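You operate a simulated robot arm through the tools that you are given. There is no shell and no other tool.

The job below is to be done with a simulated robot arm. You get a single attempt, and the scene is never put back.

## Task
At the desk, cap the green and red pens and shut the pink eraser in the red tin.
Fine: each cap on the pen of its colour, pressed home; lid on; the other eraser stays out.

Only the result counts: the job must be done as asked and must still hold three seconds after the hand-in. Knocking over, shifting, dropping, spilling or breaking anything else fails it. Lids that push on must go on centred and level and be pressed home; caps that screw on are set level and turned clockwise until they are tight.

## Robot
A 6-joint arm with a two-finger parallel gripper, fixed in place. Base frame: the origin is at the foot of the arm, x ahead of it, y to its left, z up; the work surface is at about z = 770. Lengths are in mm, angles in rad, forces in N, time in s.
With the tool pointing down near the work surface it reaches from about 260 to 680 mm from the base axis. Its first joint turns from -1.152 to 1.152 rad. Payload 2.9 kg.
Tool frame: the origin (TCP) lies between the finger pads and is the grasp point; the fingertips stand 30 mm ahead of it; z points along the fingers, y is the line along which they close. The gripper opens to 110 mm. The fingers are 20 mm wide and 10 mm thick; the gripper's body (48 by 112 mm) begins 55 mm behind the TCP.
Orientation is that of the tool frame in the base frame, as a unit quaternion [w, x, y, z]. With the fingers straight down and closing along the base's y, the tool's x points along the base's -x, its y along +y and its z along -z.

## Interface
- The arm moves only by the tool apply_moves. Its argument "targets" is a list of rows, each a list of 7 numbers: the shift along the base's x, y, z in mm, then the turn, a rotation vector about the base's x, y, z in rad, then the opening, from 0 (shut) to 1 (fully open). In form: [[dx, dy, dz, ax, ay, az, fingers], ...]. A call has 1 to 20 rows; each row shifts and turns the commanded pose from where the row before left it. Rows are played at 5 a second. More than 50 mm and 0.15 rad between two rows, or a gripper value outside its range, and nothing of the call is played. A pose out of reach is approached as far as the arm can. The call stops where the force on the tool passes 40 N (or 10 N more than at its start, if that is more) or the arm is blocked; 0.2 s more then pass. Each finger travels about 108 mm/s and halts on what it meets, pressing with about 34 N; the grip force reading is that of the motor and also rises with nothing between the fingers. The clock runs only during rows and for 0.2 s after the last one: add rows that do not move to give the fingers time. It gives the time, the measured TCP pose, the force on the tool (base axes), the opening and the grip force at its end, in the units of the frame above (readings bear some noise), with the torque about the TCP (base axes, N m) and any sound that the robot's microphone picked up, and new pictures: "show" is both (left out), scene, wrist or none.
- Cameras (640 x 400 px; columns grow to the right, rows downward): "scene" is fixed at [63.8, 425.6, 1384.5]; the picture's right is [-0.86, -0.52, 0.00], its down [-0.29, 0.48, -0.83] and it looks along [0.43, -0.71, -0.56] (base axes); focal length 311 px, centre (320, 200). "wrist" rides on the gripper at [72, 17, -103] in the tool frame; the picture's right is [-0.23, 0.97, 0.00], its down [-0.76, -0.18, -0.62] and it looks along [-0.61, -0.14, 0.78] (tool axes); focal length 222 px, centre (320, 200). There is no depth. A picture from a camera that has moved, and an enlarged one, comes with that camera's place and axes in the base frame and with its lens.
- enlarge(camera, box): a new picture of the part [left, top, right, bottom] of that camera's present view, enlarged. The clock stands still meanwhile.
- finish_job(): hands the job in; it is judged then, once.

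Nothing tells you positions but the pictures and the camera data. Unless the task says otherwise, let go and move clear before handing in.

The tools are called after ">>>" as a command line: name --pt "numbers of a row" for each row, then --argument value for the rest, lists and objects as JSON in quotes. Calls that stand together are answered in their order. apply_moves: Moves the arm, as the interface text tells. Its arguments: {"type":"object","properties":{"targets":{"type":"array"},"show":{"type":"string","enum":["both","scene","wrist","none"]}},"required":["targets"]} The other tools are called the same way: enlarge (camera, box) takes an enlarged picture of a part of a camera's view; finish_job () hands the job in.

At the start:

```text
clock: 0.0
position: [383.1, 92.3, 1190.1]
orientation: [0.0, 0.0, 1.0, 0.0]
force: [0.5, 0.3, 1.0]
torque: [0.0, -0.01, -0.01]
gripper_width: 109.9
gripper_force: 0.1
```

scene: 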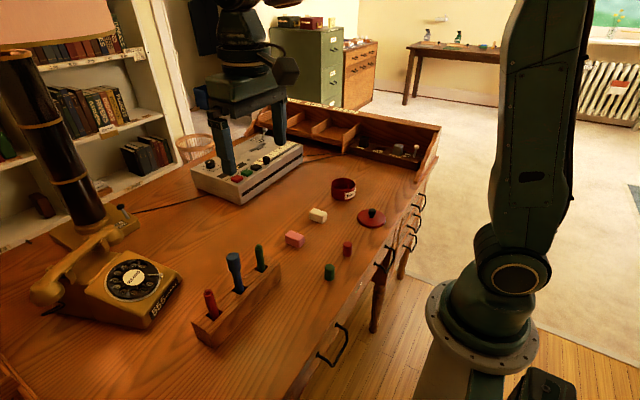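
wrist: 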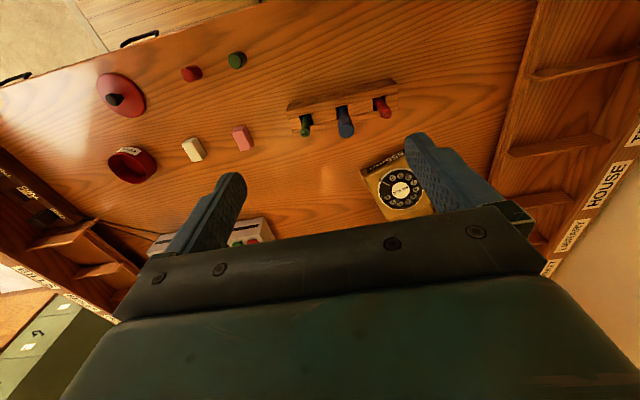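

I see a desk with a pen rack (red, blue and green pens standing), two loose caps (red and green), a pink and a white eraser, an open red tin and its lid with a black knob. First I'll enlarge the pictures to locate everything.

>>> enlarge --camera "scene" --box '[180, 220, 300, 360]'

>>> enlarge --camera "scene" --box '[270, 165, 400, 290]'

>>> enlarge --camera "wrist" --box '[80, 30, 280, 190]'

>>> enlarge --camera "wrist" --box '[270, 60, 430, 160]'

```text
2.86 times, centred on (240, 290) of scene
camera zoom: at [63.8, 425.6, 1384.5], right [-0.86, -0.52, 0.0], down [-0.29, 0.48, -0.83], along [0.43, -0.71, -0.56], focal length 890 px, centre (549, -57)
```

zoom: 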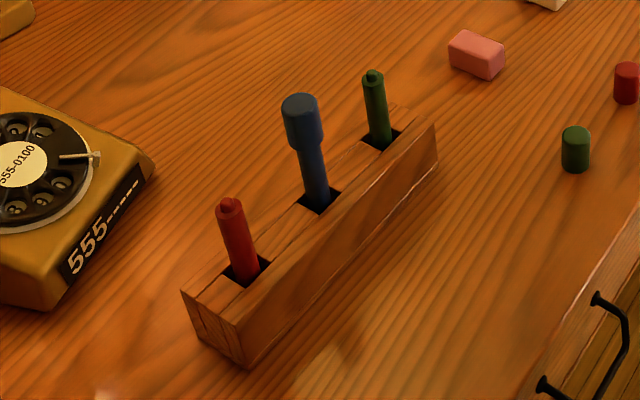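

```text
3.20 times, centred on (335, 228) of scene
camera zoom: at [63.8, 425.6, 1384.5], right [-0.86, -0.52, 0.0], down [-0.29, 0.48, -0.83], along [0.43, -0.71, -0.56], focal length 996 px, centre (272, 112)
```

zoom: 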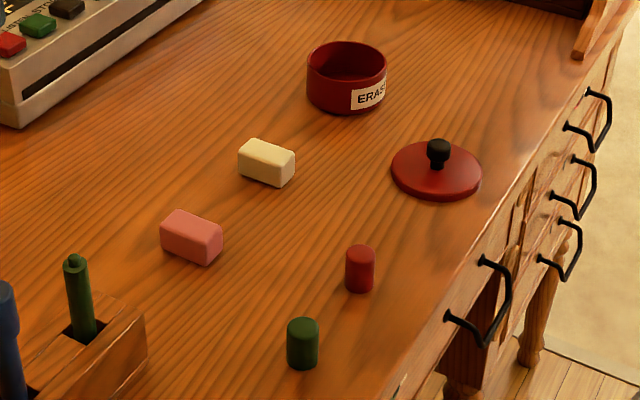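

```text
2.50 times, centred on (180, 110) of wrist
camera zoom: at [309.4, 106.9, 1294.2], right [0.23, 0.97, 0.0], down [0.76, -0.18, 0.62], along [0.61, -0.14, -0.78], focal length 555 px, centre (670, 425)
```

zoom: 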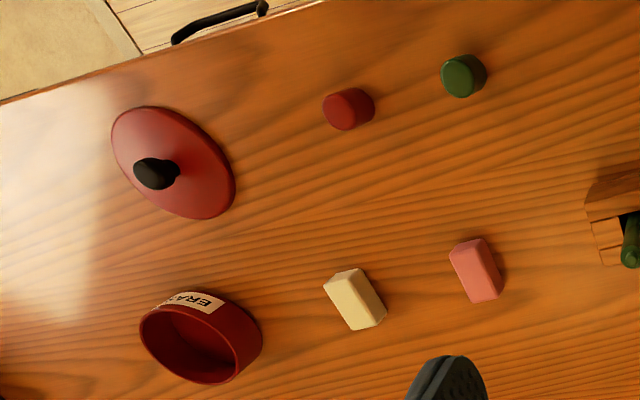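

```text
4.00 times, centred on (350, 110) of wrist
camera zoom: at [309.4, 106.9, 1294.2], right [0.23, 0.97, 0.0], down [0.76, -0.18, 0.62], along [0.61, -0.14, -0.78], focal length 888 px, centre (200, 560)
```

zoom: 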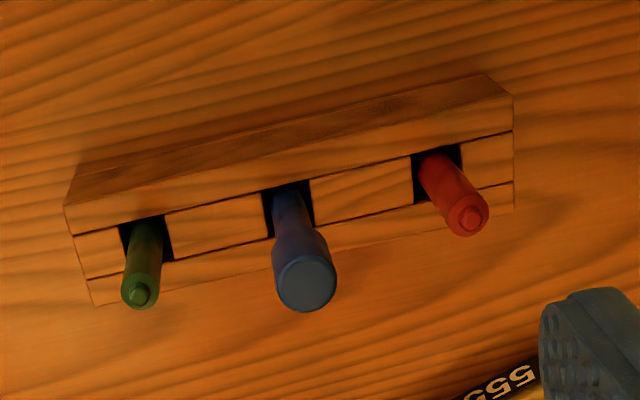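

The table objects locate well: green cap ≈ (330,-62), red cap ≈ (329,-164), lid ≈ (332,-341), tin ≈ (483,-430), pink eraser ≈ (480,-120), red pen top ≈ (460,192,899) and green pen top ≈ (459,43,900). I'll move to above the green cap to get a closer view.

>>> apply_moves --pt "-7.6 -22 -41 0 0 0 1" --pt "-7.6 -22 -41 0 0 0 1" --pt "-7.6 -22 -41 0 0 0 1" --pt "-7.6 -22 -41 0 0 0 1" --pt "-7.6 -22 -41 0 0 0 1" --pt "-7.6 -22 -41 0 0 0 1" --pt "-7.5 -22 -41 0 0 0 0.6" --pt "0 0 0 0 0 0 0.6"

```text
clock: 1.8
position: [328.9, -62.9, 901.3]
orientation: [-0.001, 0.0, 1.0, 0.0]
force: [0.1, 0.1, 0.5]
torque: [0.01, 0.0, 0.05]
gripper_width: 66.1
gripper_force: 0.1
camera wrist: at [254.8, -47.5, 1007.1], right [0.23, 0.97, 0.0], down [0.76, -0.18, 0.62], along [0.61, -0.14, -0.78], focal length 222 px, centre (320, 200)
```

scene: 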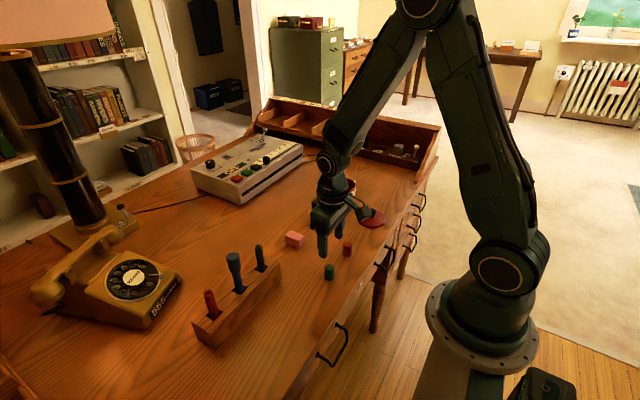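
wrist: 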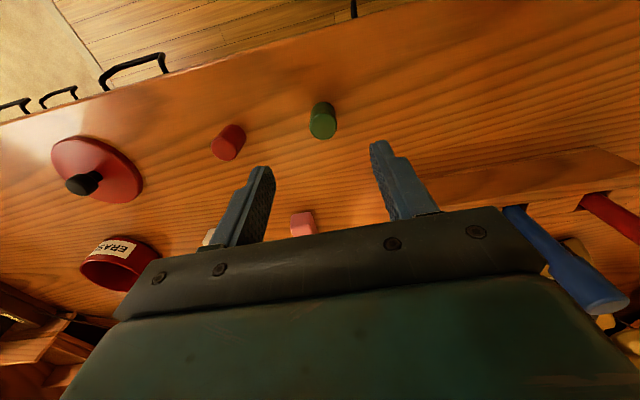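

The arm is above the green cap. I'll enlarge the wrist view to get the cap positions and see which way up they stand.

>>> enlarge --camera "wrist" --box '[200, 90, 360, 190]'

>>> enlarge --camera "scene" --box '[310, 220, 374, 290]'

>>> enlarge --camera "scene" --box '[190, 235, 290, 345]'

```text
4.00 times, centred on (280, 140) of wrist
camera zoom: at [254.8, -47.5, 1007.1], right [0.23, 0.97, 0.0], down [0.76, -0.18, 0.62], along [0.61, -0.14, -0.78], focal length 888 px, centre (480, 440)
```

zoom: 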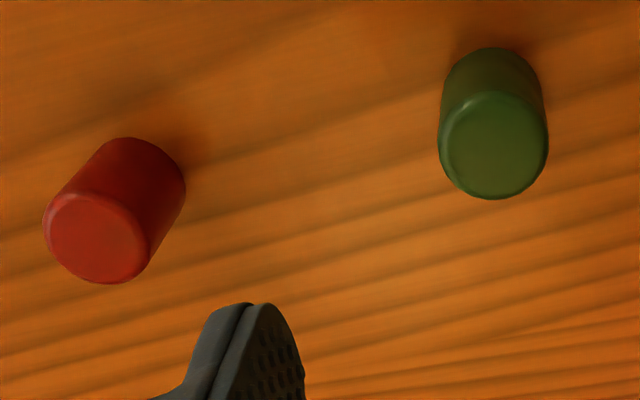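

```text
5.71 times, centred on (342, 255) of scene
camera zoom: at [63.8, 425.6, 1384.5], right [-0.86, -0.52, 0.0], down [-0.29, 0.48, -0.83], along [0.43, -0.71, -0.56], focal length 1780 px, centre (194, -114)
```

zoom: 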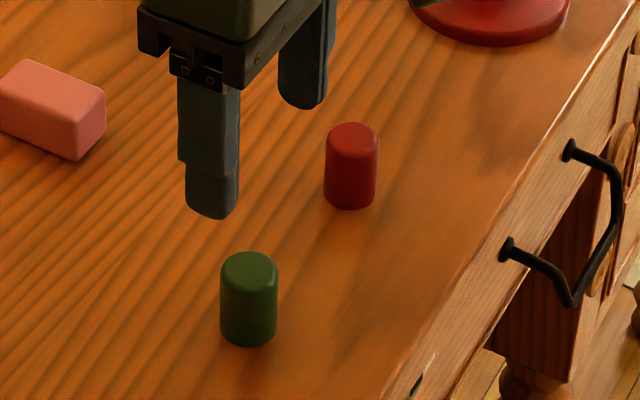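

```text
3.64 times, centred on (240, 290) of scene
camera zoom: at [63.8, 425.6, 1384.5], right [-0.86, -0.52, 0.0], down [-0.29, 0.48, -0.83], along [0.43, -0.71, -0.56], focal length 1132 px, centre (611, -127)
```

zoom: 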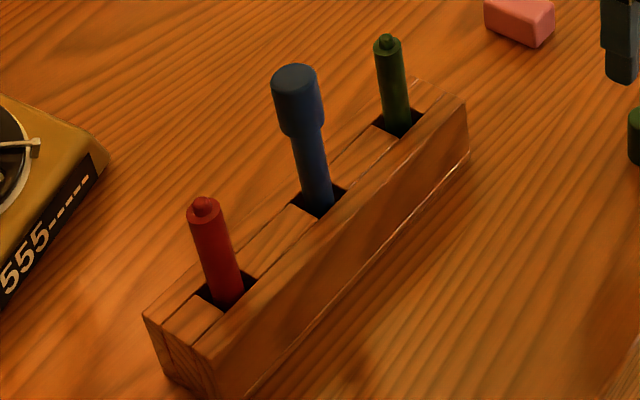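

Both caps stand closed end up, about 25 mm across and 37 mm tall. I'll lower the open fingers around the green cap and check the alignment before gripping.

>>> apply_moves --pt "0 0 -30 0 0 0 0.55" --pt "0 0 -25 0 0 0 0.55" --pt "0 0 -20 0 0 0 0.55" --pt "0 0 0 0 0 0 0.55"

>>> enlarge --camera "wrist" --box '[220, 100, 420, 225]'

>>> enlarge --camera "scene" --box '[290, 220, 370, 290]'

```text
clock: 2.8
position: [329.5, -62.0, 827.9]
orientation: [0.0, 0.0, 1.0, 0.0]
force: [0.5, 0.2, -0.3]
torque: [0.01, -0.02, 0.02]
gripper_width: 60.7
gripper_force: 0.2
camera wrist: at [255.7, -48.0, 932.4], right [0.23, 0.97, 0.0], down [0.76, -0.18, 0.62], along [0.61, -0.14, -0.78], focal length 222 px, centre (320, 200)
```

scene: 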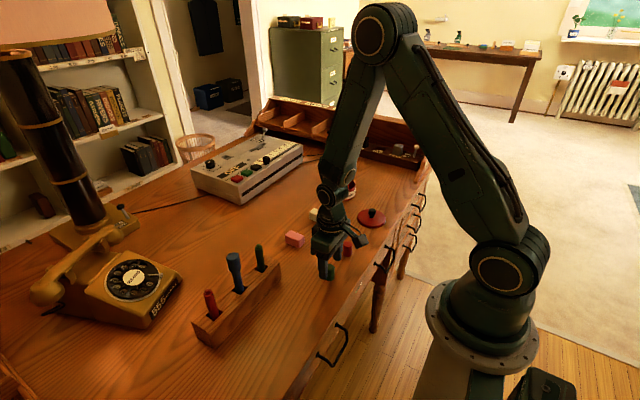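
wrist: 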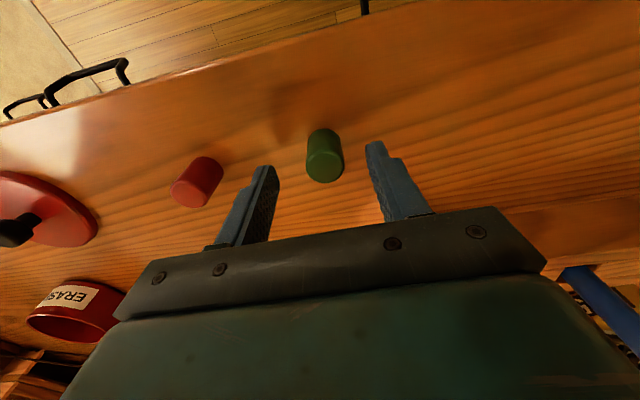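

```text
3.20 times, centred on (320, 162) of wrist
camera zoom: at [255.7, -48.0, 932.4], right [0.23, 0.97, 0.0], down [0.76, -0.18, 0.62], along [0.61, -0.14, -0.78], focal length 711 px, centre (320, 320)
```

zoom: 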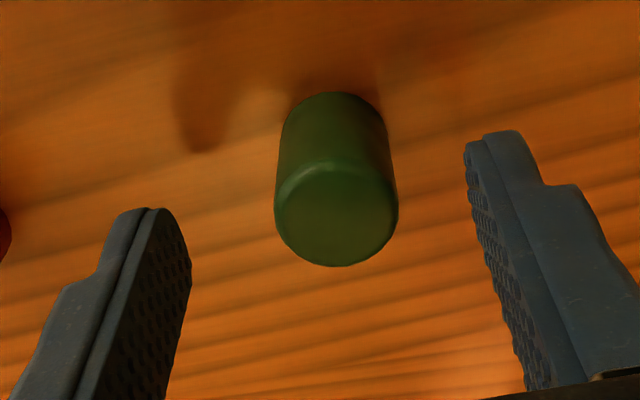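

```text
5.71 times, centred on (330, 255) of scene
camera zoom: at [63.8, 425.6, 1384.5], right [-0.86, -0.52, 0.0], down [-0.29, 0.48, -0.83], along [0.43, -0.71, -0.56], focal length 1780 px, centre (263, -114)
```

zoom: 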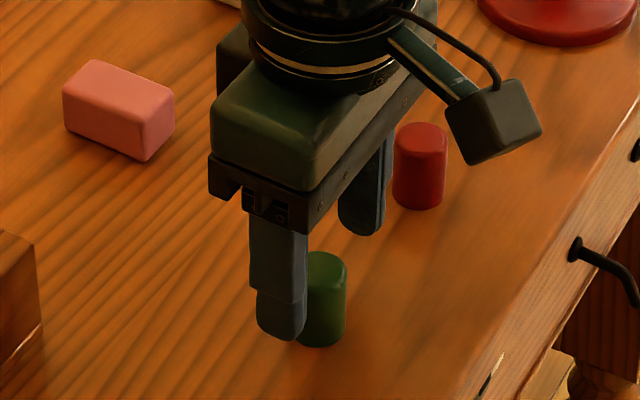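

The fingers straddle the green cap, but it sits about 3 mm to the +y side of their centre. I'll shift to centre it, lower until the tips are just above the desk, and close.

>>> apply_moves --pt "0 3 -10 0 0 0 0.5" --pt "0 0 -12 0 0 0 0.45" --pt "0 0 0 0 0 0 0.45" --pt "0 0 0 0 0 0 0.15" --pt "0 0 0 0 0 0 0.15" --pt "0 0 0 0 0 0 0.15" --pt "0 0 0 0 0 0 0.15"

>>> enlarge --camera "wrist" --box '[220, 100, 420, 225]'

```text
clock: 4.4
position: [330.4, -59.9, 805.5]
orientation: [0.0, 0.001, 1.0, 0.0]
force: [-0.7, -1.0, -0.3]
torque: [0.0, -0.02, 0.0]
gripper_width: 23.0
gripper_force: 34.4
camera wrist: at [255.4, -44.9, 910.6], right [0.23, 0.97, 0.0], down [0.76, -0.18, 0.62], along [0.61, -0.14, -0.78], focal length 222 px, centre (320, 200)
```

scene: 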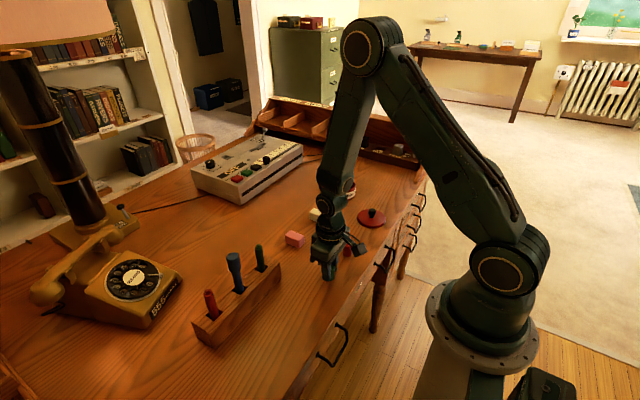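
wrist: 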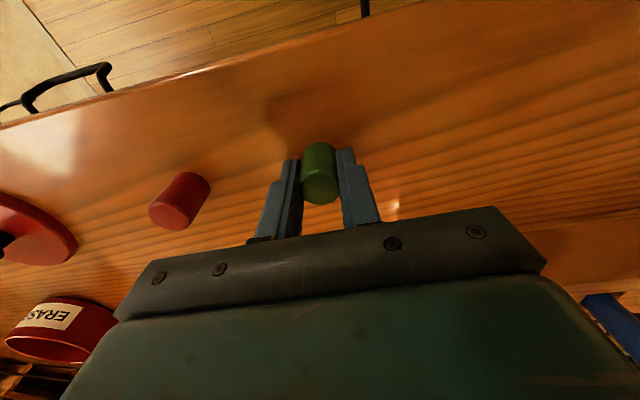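

```text
3.20 times, centred on (320, 162) of wrist
camera zoom: at [255.4, -44.9, 910.6], right [0.23, 0.97, 0.0], down [0.76, -0.18, 0.62], along [0.61, -0.14, -0.78], focal length 711 px, centre (320, 320)
```

zoom: 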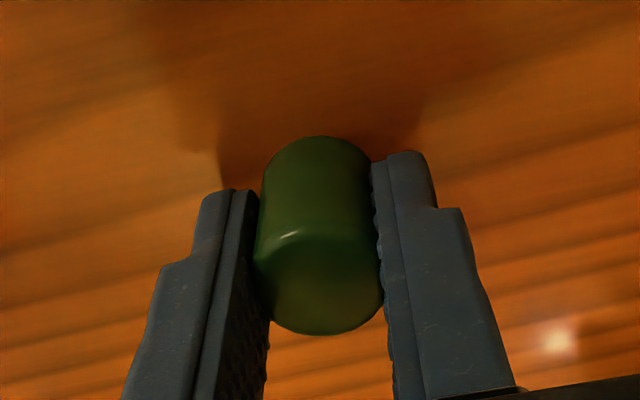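

The green cap is held centred, with an opening of 23 mm. Next I'll lift it and carry it to just short of the green pen at about (460,43), well above the pen tops, and look again.

>>> apply_moves --pt "0 0 20 0 0 0 0.15" --pt "0 0 40 0 0 0 0.15" --pt "0 0 45 0 0 0 0.15" --pt "0 0 45 0 0 0 0.15" --pt "0 0 25 0 0 0 0.15" --pt "32 25 0 0 0 0 0.15" --pt "32 25 0 0 0 0 0.15" --pt "32 26 0 0 0 0 0.15" --pt "34 26 0 0 0 0 0.15" --pt "0 0 0 0 0 0 0.15" --pt "0 0 0 0 0 0 0.15"

>>> enlarge --camera "wrist" --box '[220, 80, 420, 205]'

>>> enlarge --camera "scene" --box '[210, 170, 310, 290]'

```text
clock: 6.8
position: [463.6, 43.8, 980.9]
orientation: [0.0, -0.001, 1.0, 0.0]
force: [-0.3, -0.4, -0.6]
torque: [-0.01, 0.01, 0.0]
gripper_width: 23.0
gripper_force: 34.1
camera wrist: at [388.8, 58.9, 1087.2], right [0.23, 0.97, 0.0], down [0.76, -0.18, 0.62], along [0.61, -0.14, -0.78], focal length 222 px, centre (320, 200)
```

scene: 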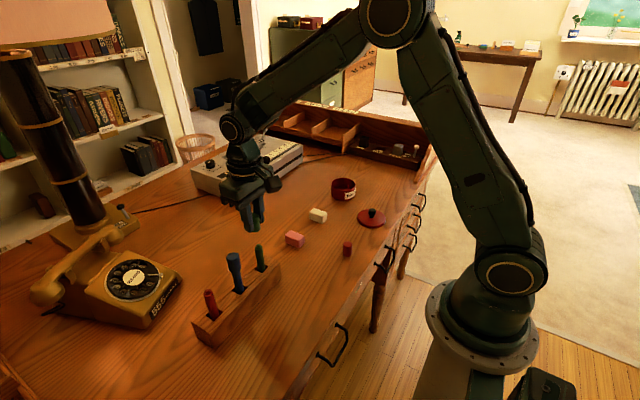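
wrist: 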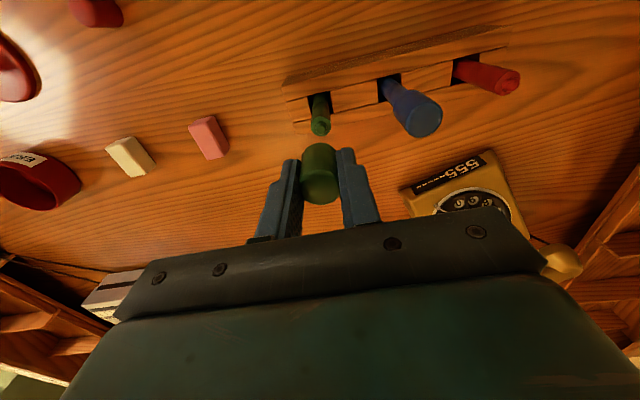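

```text
3.20 times, centred on (320, 142) of wrist
camera zoom: at [388.8, 58.9, 1087.2], right [0.23, 0.97, 0.0], down [0.76, -0.18, 0.62], along [0.61, -0.14, -0.78], focal length 711 px, centre (320, 384)
```

zoom: 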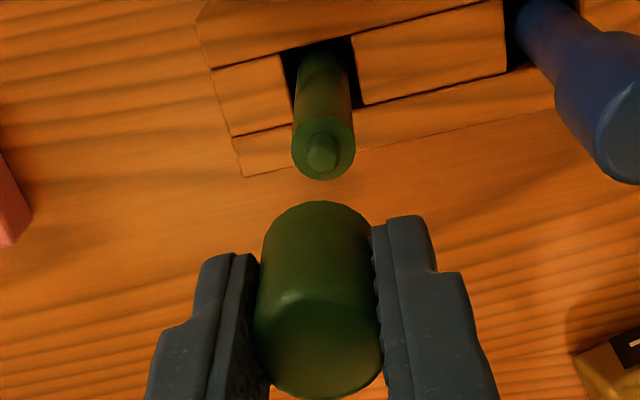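

```text
3.33 times, centred on (260, 230) of scene
camera zoom: at [63.8, 425.6, 1384.5], right [-0.86, -0.52, 0.0], down [-0.29, 0.48, -0.83], along [0.43, -0.71, -0.56], focal length 1038 px, centre (520, 100)
```

zoom: 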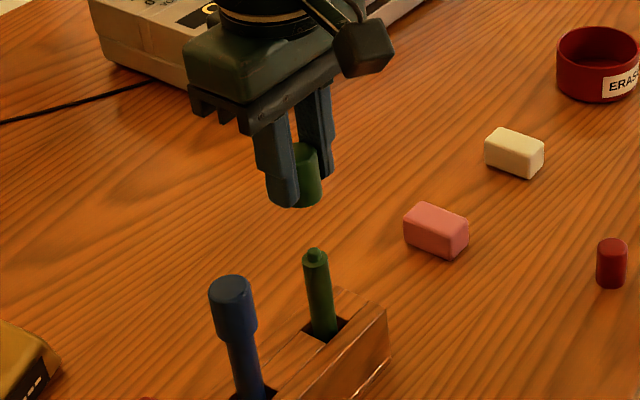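

The cap is above the green pen. Comparing the axes in both cameras, the pen is offset by about (-1.7, +1.2) mm from the cap. I'll correct that and lower to about 10 mm above the tip for a final check.

>>> apply_moves --pt "-1.7 1.2 0 0 0 0 0.15" --pt "0 0 -20 0 0 0 0.15" --pt "0 0 -14 0 0 0 0.15" --pt "0 0 0 0 0 0 0.15" --pt "0 0 0 0 0 0 0.15" --show "none"

>>> enlarge --camera "wrist" --box '[260, 100, 380, 175]'

>>> enlarge --camera "scene" --box '[225, 205, 295, 285]'

```text
clock: 8.0
position: [459.2, 42.8, 947.4]
orientation: [0.0, 0.0, 1.0, 0.001]
force: [0.0, 0.6, -0.3]
torque: [0.0, 0.03, 0.01]
gripper_width: 22.9
gripper_force: 33.9
```

```text
5.33 times, centred on (320, 138) of wrist
camera zoom: at [385.5, 58.8, 1051.2], right [0.23, 0.97, 0.0], down [0.76, -0.18, 0.62], along [0.61, -0.14, -0.78], focal length 1185 px, centre (320, 533)
```

zoom: 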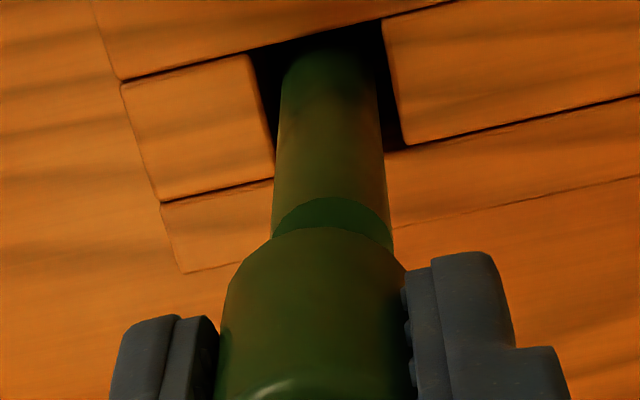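

```text
5.00 times, centred on (260, 245) of scene
camera zoom: at [63.8, 425.6, 1384.5], right [-0.86, -0.52, 0.0], down [-0.29, 0.48, -0.83], along [0.43, -0.71, -0.56], focal length 1557 px, centre (620, -25)
```

zoom: 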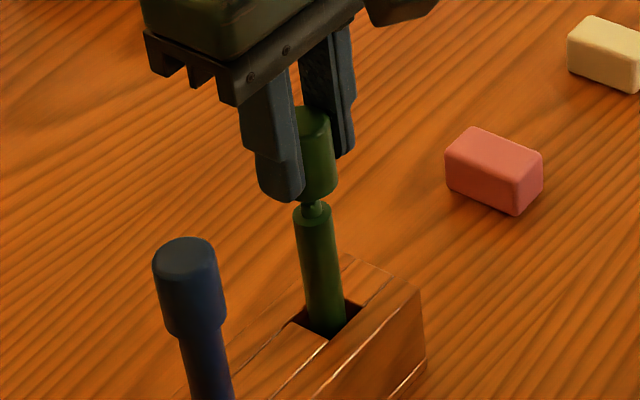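

The cap is just above the tip. It looks shifted by about 2 mm, and the arm may still have been settling, so I'll hold briefly and measure again.

>>> apply_moves --pt "0 0 0 0 0 0 0.15" --pt "0 0 0 0 0 0 0.15" --pt "0 0 0 0 0 0 0.15" --pt "0 0 0 0 0 0 0.15" --show "none"

>>> enlarge --camera "wrist" --box '[260, 110, 380, 210]'

>>> enlarge --camera "scene" --box '[245, 218, 281, 263]'

```text
clock: 9.0
position: [458.7, 43.6, 946.0]
orientation: [0.001, 0.0, 1.0, 0.0]
force: [0.0, 0.5, 0.3]
torque: [-0.02, -0.04, 0.0]
gripper_width: 23.3
gripper_force: 33.9
```

```text
4.00 times, centred on (320, 160) of wrist
camera zoom: at [385.6, 58.9, 1051.4], right [0.23, 0.97, 0.0], down [0.76, -0.18, 0.62], along [0.61, -0.14, -0.78], focal length 888 px, centre (320, 360)
```

zoom: 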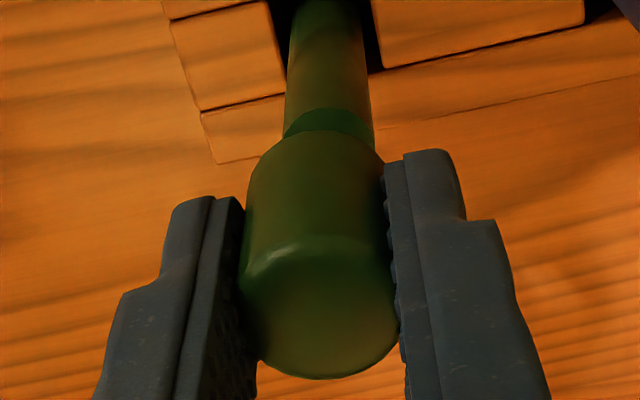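

```text
8.89 times, centred on (263, 240) of scene
camera zoom: at [63.8, 425.6, 1384.5], right [-0.86, -0.52, 0.0], down [-0.29, 0.48, -0.83], along [0.43, -0.71, -0.56], focal length 2768 px, centre (827, -160)
```

zoom: 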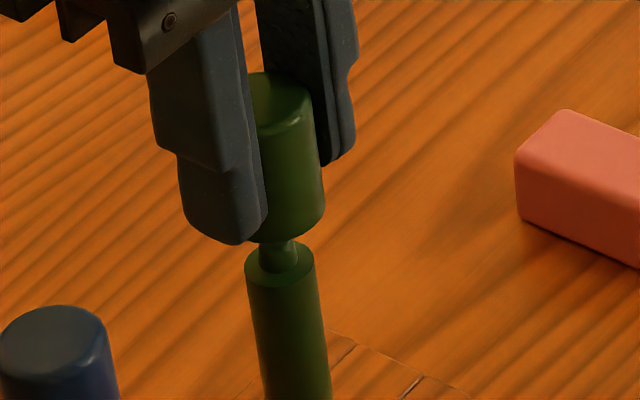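

The arm has settled now. In both cameras the pen lies about (+1.3, +1.8) mm from the cap axis, so I'll shift by that and check again.

>>> apply_moves --pt "1.4 1.8 0 0 0 0 0.15" --pt "0 0 0 0 0 0 0.15" --pt "0 0 0 0 0 0 0.15" --pt "0 0 0 0 0 0 0.15" --show "none"

>>> enlarge --camera "wrist" --box '[260, 110, 380, 210]'

>>> enlarge --camera "scene" --box '[245, 218, 281, 263]'

```text
clock: 10.0
position: [460.6, 46.2, 945.7]
orientation: [0.0, 0.001, 1.0, 0.0]
force: [-0.1, -0.5, 0.6]
torque: [-0.02, 0.01, -0.01]
gripper_width: 22.8
gripper_force: 33.7
```

```text
4.00 times, centred on (320, 160) of wrist
camera zoom: at [386.7, 61.0, 1051.3], right [0.23, 0.97, 0.0], down [0.76, -0.18, 0.62], along [0.61, -0.14, -0.78], focal length 888 px, centre (320, 360)
```

zoom: 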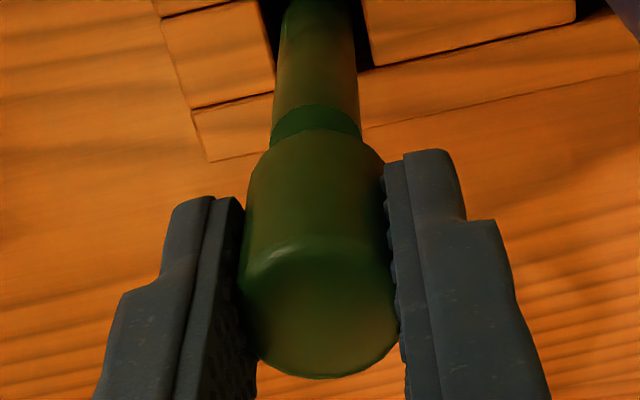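

```text
8.89 times, centred on (263, 240) of scene
camera zoom: at [63.8, 425.6, 1384.5], right [-0.86, -0.52, 0.0], down [-0.29, 0.48, -0.83], along [0.43, -0.71, -0.56], focal length 2768 px, centre (827, -160)
```

zoom: 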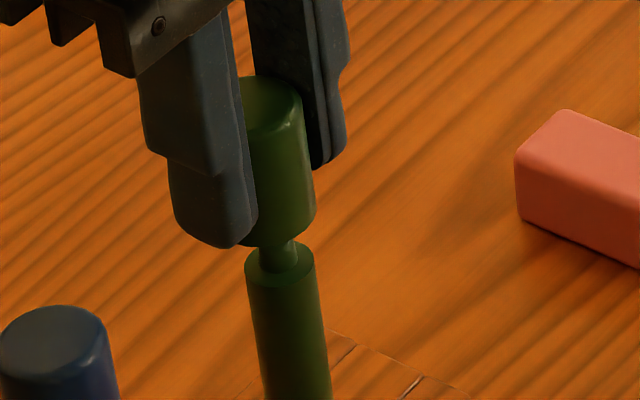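

The axes agree now to within about 0.4 mm in both views. Next I'll lower slowly onto the pen and watch the force.

>>> apply_moves --pt "0 0 -4 0 0 0 0.15" --pt "0 0 -4 0 0 0 0.15" --pt "0 0 -3 0 0 0 0.15" --pt "0 0 -3 0 0 0 0.15" --pt "0 0 -2 0 0 0 0.15" --pt "0 0 0 0 0 0 0.15" --show "none"

>>> enlarge --camera "wrist" --box '[260, 110, 380, 210]'

>>> enlarge --camera "scene" --box '[245, 218, 281, 263]'

```text
clock: 11.4
position: [459.6, 46.9, 930.7]
orientation: [0.0, 0.0, 1.0, 0.0]
force: [0.0, -0.4, 0.0]
torque: [0.02, -0.03, 0.0]
gripper_width: 22.9
gripper_force: 33.6
```

```text
4.00 times, centred on (320, 160) of wrist
camera zoom: at [385.3, 61.0, 1035.6], right [0.23, 0.97, 0.0], down [0.76, -0.18, 0.62], along [0.61, -0.14, -0.78], focal length 888 px, centre (320, 360)
```

zoom: 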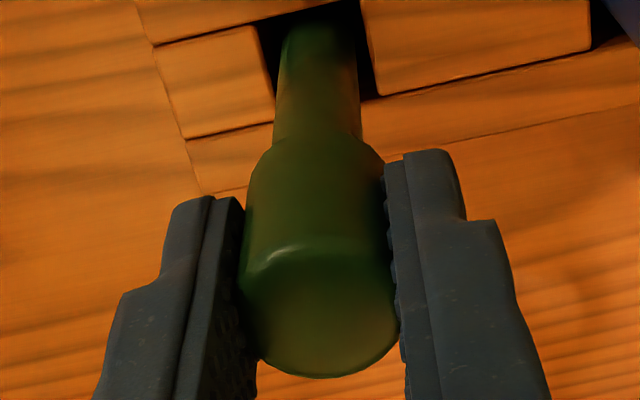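

```text
8.89 times, centred on (263, 240) of scene
camera zoom: at [63.8, 425.6, 1384.5], right [-0.86, -0.52, 0.0], down [-0.29, 0.48, -0.83], along [0.43, -0.71, -0.56], focal length 2768 px, centre (827, -160)
```

zoom: 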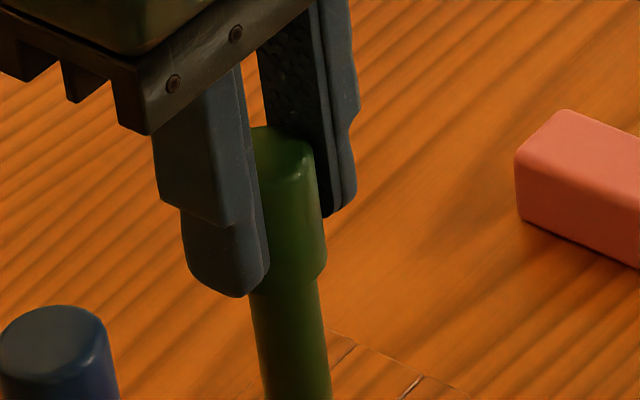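

The cap rim is at the pen shoulder with no force yet, and x has drifted about -1 mm while lowering. I'll correct that and keep going down.

>>> apply_moves --pt "1.0 -0.2 0 0 0 0 0.15" --pt "0 0 0 0 0 0 0.15" --pt "0.1 0 -2 0 0 0 0.15" --pt "0.1 0 -2 0 0 0 0.15" --pt "0.1 0 -2 0 0 0 0.15" --pt "0 0 0 0 0 0 0.15" --show "none"

>>> enlarge --camera "wrist" --box '[260, 110, 380, 210]'

>>> enlarge --camera "scene" --box '[245, 218, 281, 263]'

```text
clock: 12.7
position: [464.6, 45.5, 928.6]
orientation: [0.005, 0.002, 1.0, 0.0]
force: [-2.6, -1.0, 7.1]
torque: [-0.04, 0.33, 0.03]
gripper_width: 23.3
gripper_force: 34.1
heard: snap
stopped in row 6: the force on the tool passed its limit at 42 N (the readings are from after the stop); the commanded pose is now the measured one
```

```text
4.00 times, centred on (320, 160) of wrist
camera zoom: at [388.8, 60.7, 1032.4], right [0.23, 0.97, 0.0], down [0.75, -0.18, 0.63], along [0.62, -0.14, -0.78], focal length 888 px, centre (320, 360)
```

zoom: 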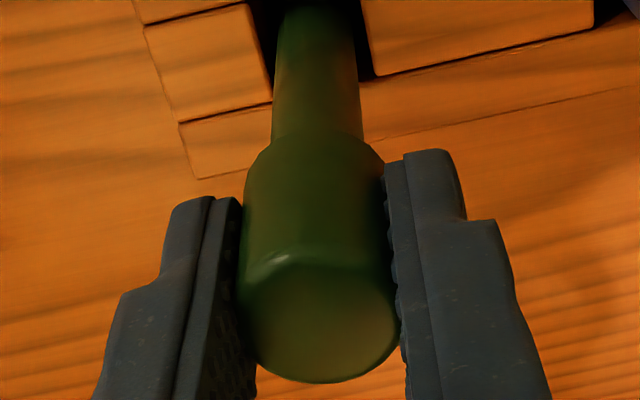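

```text
8.89 times, centred on (263, 240) of scene
camera zoom: at [63.6, 425.6, 1384.5], right [-0.86, -0.52, 0.0], down [-0.29, 0.48, -0.83], along [0.43, -0.71, -0.56], focal length 2768 px, centre (827, -160)
```

zoom: 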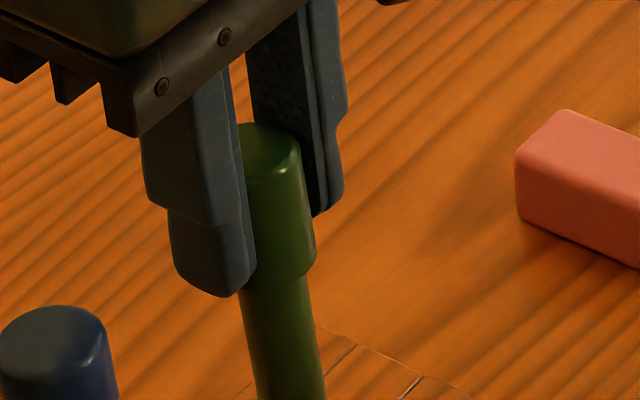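

I heard a snap as the cap went on, and its top now sits at about the blue cap's height. I'll open the fingers a little and check how it stands.

>>> apply_moves --pt "0 0 0 0 0 0 0.25" --pt "0 0 0 0 0 0 0.35" --pt "0 0 0 0 0 0 0.4" --pt "0 0 0 0 0 0 0.4"

>>> enlarge --camera "wrist" --box '[260, 110, 380, 210]'

>>> enlarge --camera "scene" --box '[215, 218, 295, 308]'

```text
clock: 13.7
position: [464.2, 44.6, 928.4]
orientation: [0.005, 0.0, 1.0, 0.0]
force: [-0.6, -0.6, -0.4]
torque: [0.01, -0.03, 0.02]
gripper_width: 44.0
gripper_force: 0.1
camera wrist: at [388.9, 60.8, 1031.8], right [0.23, 0.97, 0.0], down [0.75, -0.18, 0.63], along [0.62, -0.14, -0.78], focal length 222 px, centre (320, 200)
```

scene: 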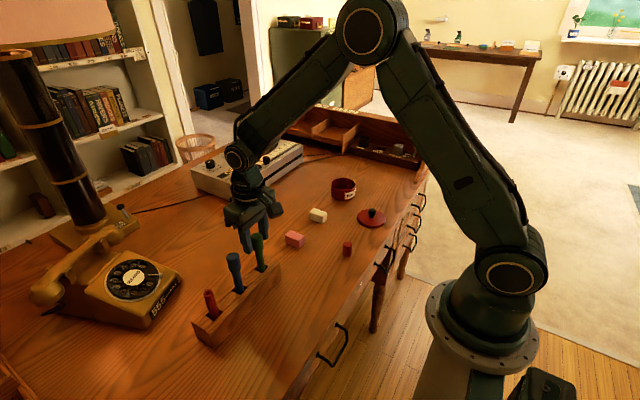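
wrist: 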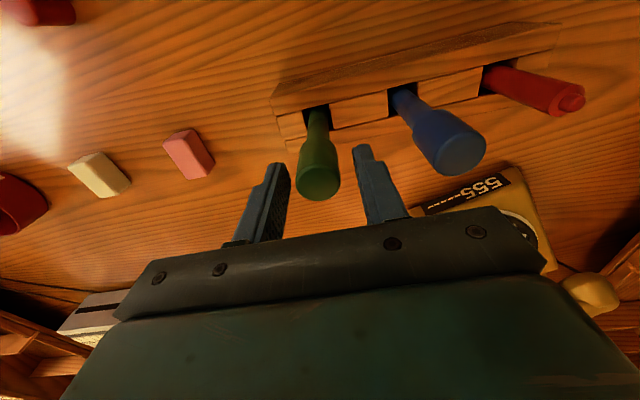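

```text
4.00 times, centred on (320, 160) of wrist
camera zoom: at [388.9, 60.8, 1031.8], right [0.23, 0.97, 0.0], down [0.75, -0.18, 0.63], along [0.62, -0.14, -0.78], focal length 888 px, centre (320, 360)
```

zoom: 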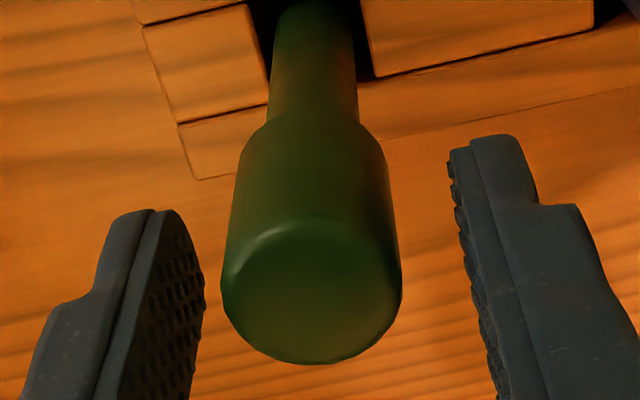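

```text
4.44 times, centred on (255, 263) of scene
camera zoom: at [63.8, 425.6, 1384.5], right [-0.86, -0.52, 0.0], down [-0.29, 0.48, -0.83], along [0.43, -0.71, -0.56], focal length 1384 px, centre (609, -80)
```

zoom: 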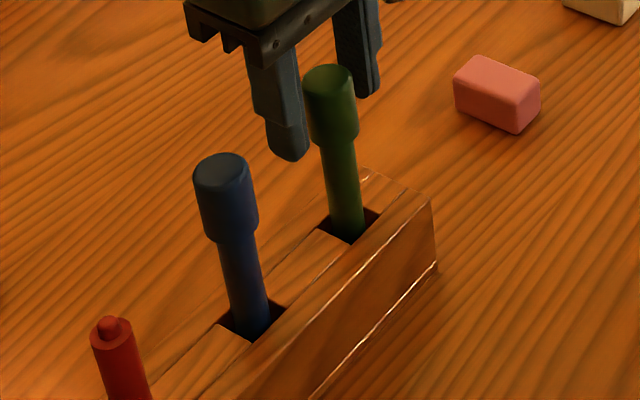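

The green cap sits upright on its pen much like the blue one. I'll zoom in to compare seating heights before moving on.

>>> enlarge --camera "scene" --box '[250, 228, 282, 278]'

>>> enlarge --camera "scene" --box '[222, 248, 254, 298]'

```text
8.00 times, centred on (266, 253) of scene
camera zoom: at [63.8, 425.6, 1384.5], right [-0.86, -0.52, 0.0], down [-0.29, 0.48, -0.83], along [0.43, -0.71, -0.56], focal length 2491 px, centre (752, -224)
```

zoom: 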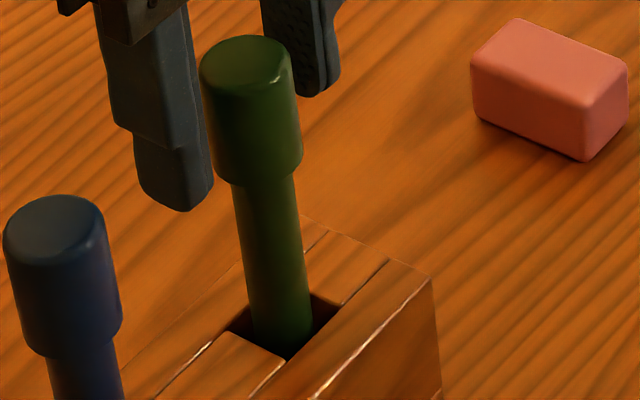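

```text
8.00 times, centred on (238, 273) of scene
camera zoom: at [63.8, 425.6, 1384.5], right [-0.86, -0.52, 0.0], down [-0.29, 0.48, -0.83], along [0.43, -0.71, -0.56], focal length 2491 px, centre (976, -384)
```

zoom: 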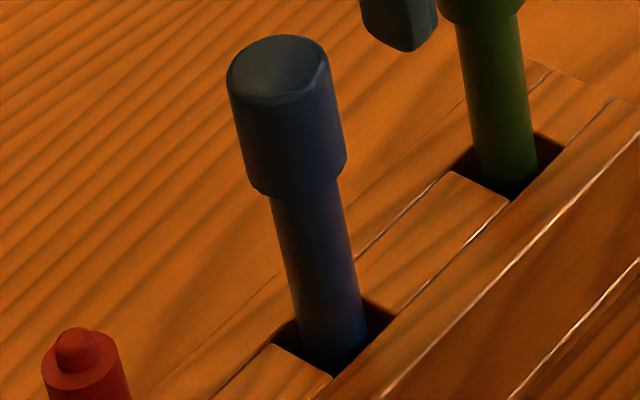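

The green pen is capped. I'll rise clear, remove the small tilt, and go above the red cap at about (330,-159).

>>> apply_moves --pt "0 0 30 0 0 0 0.4" --pt "0 0 35 0 0.01 0 0.5" --pt "-27 -41 0 0 0 0 0.55" --pt "-27 -41 0 0 0 0 0.55" --pt "-27 -41 0 0 0 0 0.55" --pt "-27 -41 0 0 0 0 0.55" --pt "-26 -40 0 0 0 0 0.55" --pt "0 0 -40 0 0 0 0.55" --pt "0 0 -40 0 0 0 0.55" --pt "0 0 -40 0 0 0 0.55" --pt "0 0 -35 0 0 0 0.55" --pt "0 0 0 0 0 0 0.55" --pt "0 0 0 0 0 0 0.55" --pt "0 0 0 0 0 0 0.55"

>>> enlarge --camera "wrist" --box '[220, 100, 420, 225]'

```text
clock: 16.7
position: [326.5, -158.5, 838.7]
orientation: [0.0, -0.001, 1.0, 0.0]
force: [0.6, -0.5, -0.6]
torque: [-0.01, 0.01, -0.03]
gripper_width: 60.6
gripper_force: 0.1
camera wrist: at [252.8, -144.1, 942.8], right [0.23, 0.97, 0.0], down [0.76, -0.18, 0.62], along [0.61, -0.14, -0.78], focal length 222 px, centre (320, 200)
```

scene: 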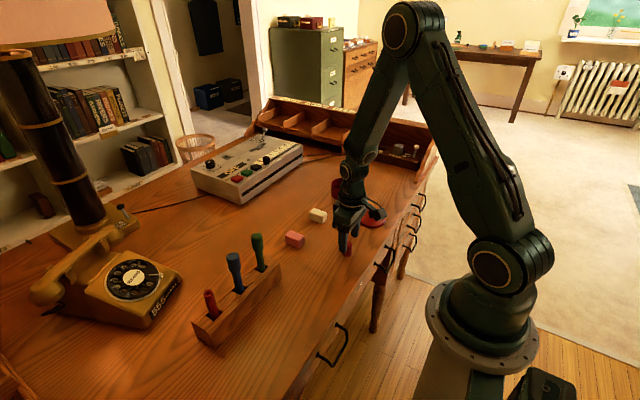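
wrist: 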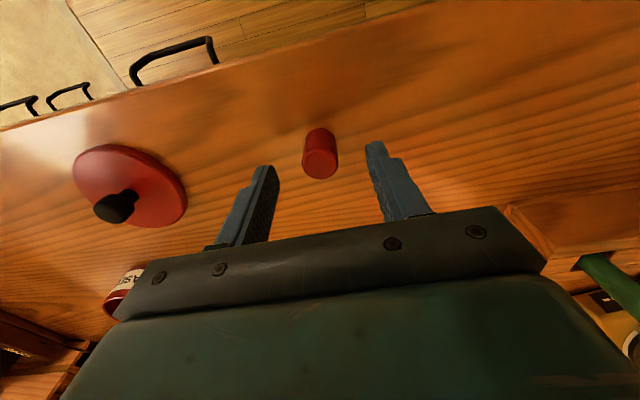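

```text
3.20 times, centred on (320, 162) of wrist
camera zoom: at [252.8, -144.1, 942.8], right [0.23, 0.97, 0.0], down [0.76, -0.18, 0.62], along [0.61, -0.14, -0.78], focal length 711 px, centre (320, 320)
```

zoom: 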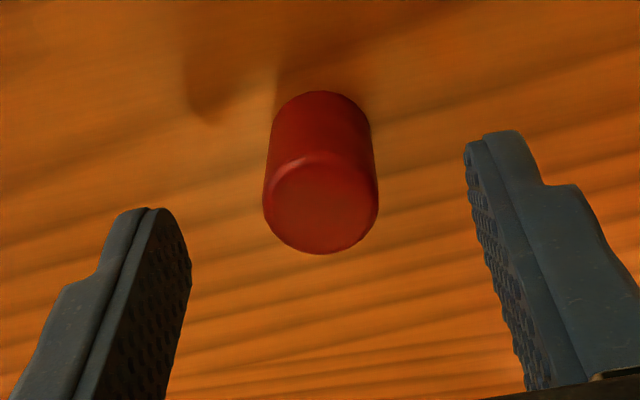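

The red cap is nearly centred, at an offset of (+2,-0.5). I'll correct, lower and grip it.

>>> apply_moves --pt "2 -0.5 -12 0 0 0 0.5" --pt "0 0 -12 0 0 0 0.45" --pt "0 0 -8.5 0 0 0 0.45" --pt "0 0 0 0 0 0 0.45" --pt "0 0 0 0 0 0 0.15" --pt "0 0 0 0 0 0 0.15" --pt "0 0 0 0 0 0 0.15" --pt "0 0 0 0 0 0 0.15" --show "none"

>>> enlarge --camera "wrist" --box '[220, 100, 420, 225]'

```text
clock: 18.5
position: [330.8, -158.4, 804.0]
orientation: [0.0, -0.001, 1.0, 0.001]
force: [0.5, -0.6, 1.1]
torque: [-0.02, -0.04, 0.0]
gripper_width: 23.2
gripper_force: 34.2
```

```text
3.20 times, centred on (320, 162) of wrist
camera zoom: at [256.9, -143.6, 909.2], right [0.23, 0.97, 0.0], down [0.76, -0.18, 0.62], along [0.61, -0.14, -0.78], focal length 711 px, centre (320, 320)
```

zoom: 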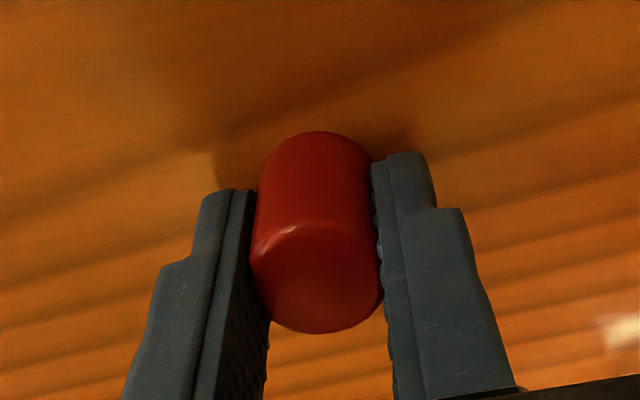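

The red cap is gripped. I'll lift it to about z=990, above all the pens, and carry it to the red pen at about (461,195), then let the arm settle.

>>> apply_moves --pt "0 0 20 0 0 0 0.15" --pt "0 0 40 0 0 0 0.15" --pt "0 0 45 0 0 0 0.15" --pt "0 0 45 0 0 0 0.15" --pt "0 0 35 0 0 0 0.15" --pt "16.3 44 0 0 0 0 0.15" --pt "16.3 44 0 0 0 0 0.15" --pt "16.3 44 0 0 0 0 0.15" --pt "16.3 44 0 0 0 0 0.15" --pt "16.3 44 0 0 0 0 0.15" --pt "16.3 44 0 0 0 0 0.15" --pt "16.3 44 0 0 0 0 0.15" --pt "16.3 44 0 0 0 0 0.15" --pt "0 0 0 0 0 0 0.15" --pt "0 0 0 0 0 0 0.15" --pt "0 0 0 0 0 0 0.15" --pt "0 0 0 0 0 0 0.15" --pt "0 0 0 0 0 0 0.15" --pt "0 0 0 0 0 0 0.15"

>>> enlarge --camera "wrist" --box '[220, 80, 420, 205]'

>>> enlarge --camera "scene" --box '[170, 210, 260, 340]'

```text
clock: 22.5
position: [463.6, 191.9, 989.0]
orientation: [0.0, 0.0, 1.0, 0.0]
force: [-0.5, -0.3, 0.6]
torque: [-0.03, 0.0, 0.0]
gripper_width: 22.9
gripper_force: 34.0
camera wrist: at [389.1, 207.9, 1093.9], right [0.23, 0.97, 0.0], down [0.76, -0.18, 0.62], along [0.61, -0.14, -0.78], focal length 222 px, centre (320, 200)
```

scene: 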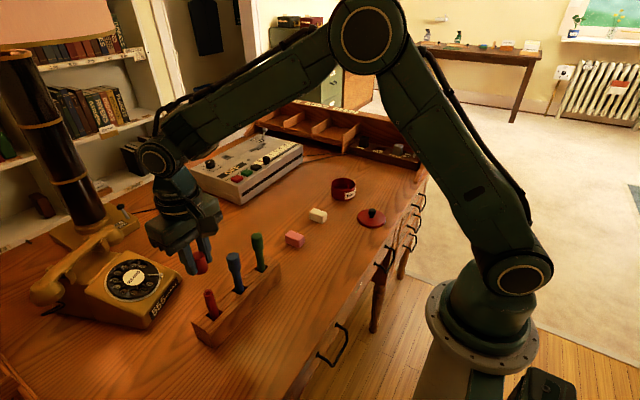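
wrist: 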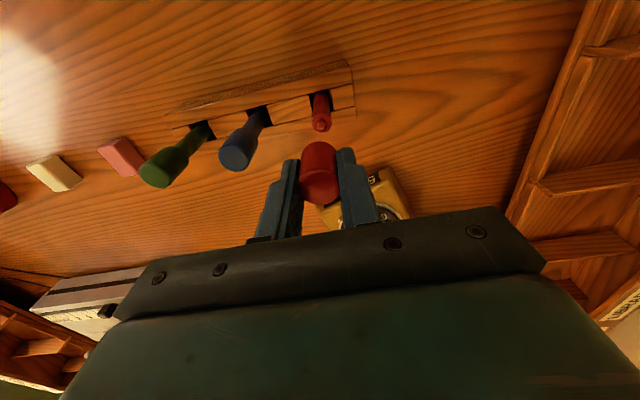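

```text
3.20 times, centred on (320, 142) of wrist
camera zoom: at [389.1, 207.9, 1093.9], right [0.23, 0.97, 0.0], down [0.76, -0.18, 0.62], along [0.61, -0.14, -0.78], focal length 711 px, centre (320, 384)
```

zoom: 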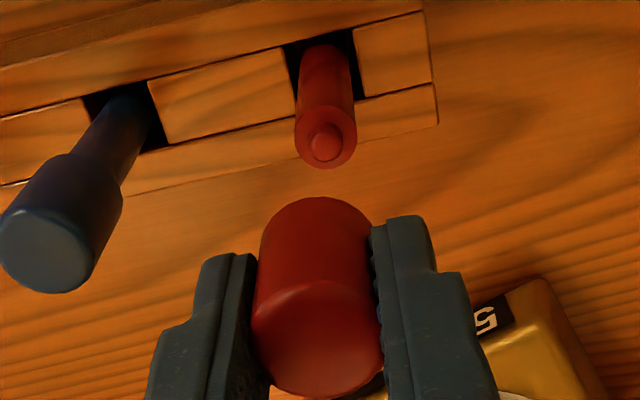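

```text
3.08 times, centred on (215, 275) of scene
camera zoom: at [63.8, 425.6, 1384.5], right [-0.86, -0.52, 0.0], down [-0.29, 0.48, -0.83], along [0.43, -0.71, -0.56], focal length 958 px, centre (643, -31)
```

zoom: 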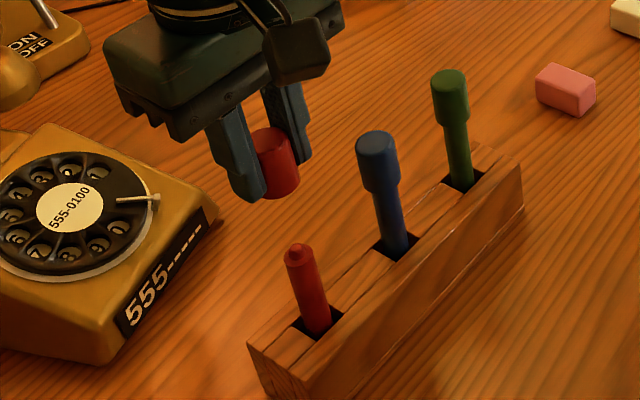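

The red cap is above the red pen. I'll enlarge for precise alignment measurements.

>>> enlarge --camera "scene" --box '[185, 240, 235, 300]'

>>> enlarge --camera "wrist" --box '[270, 80, 370, 205]'

```text
6.67 times, centred on (210, 270) of scene
camera zoom: at [63.8, 425.6, 1384.5], right [-0.86, -0.52, 0.0], down [-0.29, 0.48, -0.83], along [0.43, -0.71, -0.56], focal length 2076 px, centre (1053, -267)
```

zoom: 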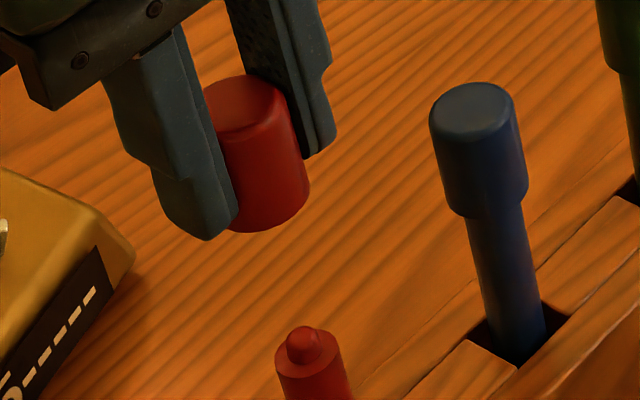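

```text
3.20 times, centred on (320, 142) of wrist
camera zoom: at [389.1, 207.9, 1093.9], right [0.23, 0.97, 0.0], down [0.76, -0.18, 0.62], along [0.61, -0.14, -0.78], focal length 711 px, centre (320, 384)
```

zoom: 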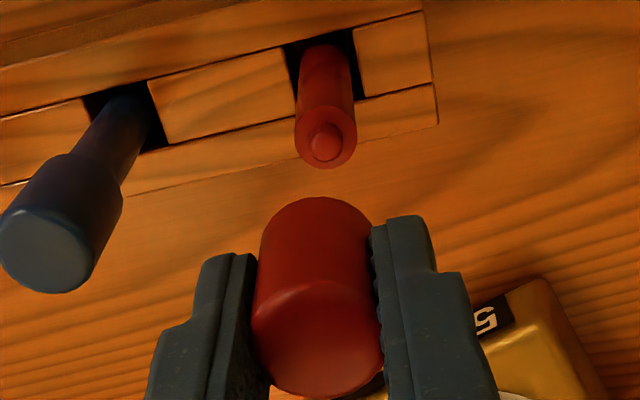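

From the silhouettes, the pen is about (+1.1, +1.0) mm from the cap axis. I'll shift, lower to just above the tip, settle, and measure again.

>>> apply_moves --pt "1.1 1.0 0 0 0 0 0.15" --pt "0 0 -20 0 0 0 0.15" --pt "0 0 -15 0 0 0 0.15" --pt "0 0 -8 0 0 0 0.15" --pt "0 0 0 0 0 0 0.15" --pt "0 0 0 0 0 0 0.15" --pt "0 0 0 0 0 0 0.15" --pt "0 0 0 0 0 0 0.15" --pt "0 0 0 0 0 0 0.15" --show "none"

>>> enlarge --camera "wrist" --box '[260, 110, 380, 210]'

>>> enlarge --camera "scene" --box '[185, 260, 231, 315]'

```text
clock: 24.5
position: [462.8, 194.3, 946.6]
orientation: [0.0, 0.001, 1.0, 0.001]
force: [0.5, 0.7, 0.6]
torque: [-0.01, 0.02, -0.02]
gripper_width: 22.9
gripper_force: 34.1
```

```text
4.00 times, centred on (320, 160) of wrist
camera zoom: at [389.8, 209.4, 1052.2], right [0.23, 0.97, 0.0], down [0.76, -0.18, 0.62], along [0.61, -0.14, -0.78], focal length 888 px, centre (320, 360)
```

zoom: 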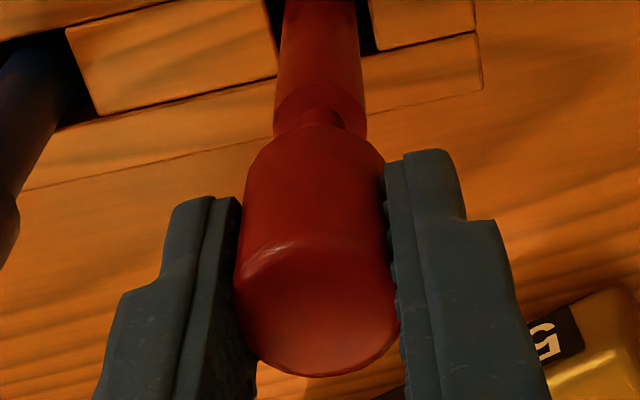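

```text
7.27 times, centred on (208, 288) of scene
camera zoom: at [63.8, 425.6, 1384.5], right [-0.86, -0.52, 0.0], down [-0.29, 0.48, -0.83], along [0.43, -0.71, -0.56], focal length 2265 px, centre (1134, -436)
```

zoom: 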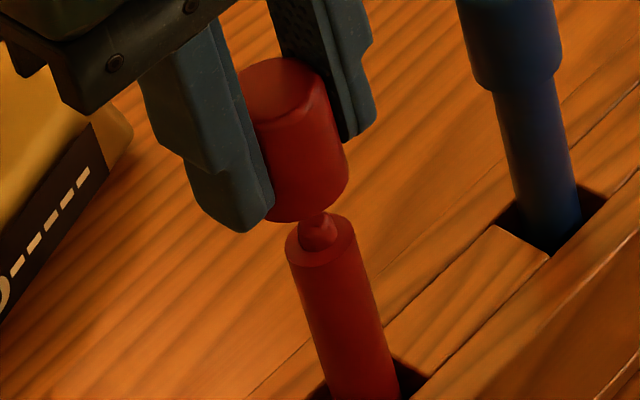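

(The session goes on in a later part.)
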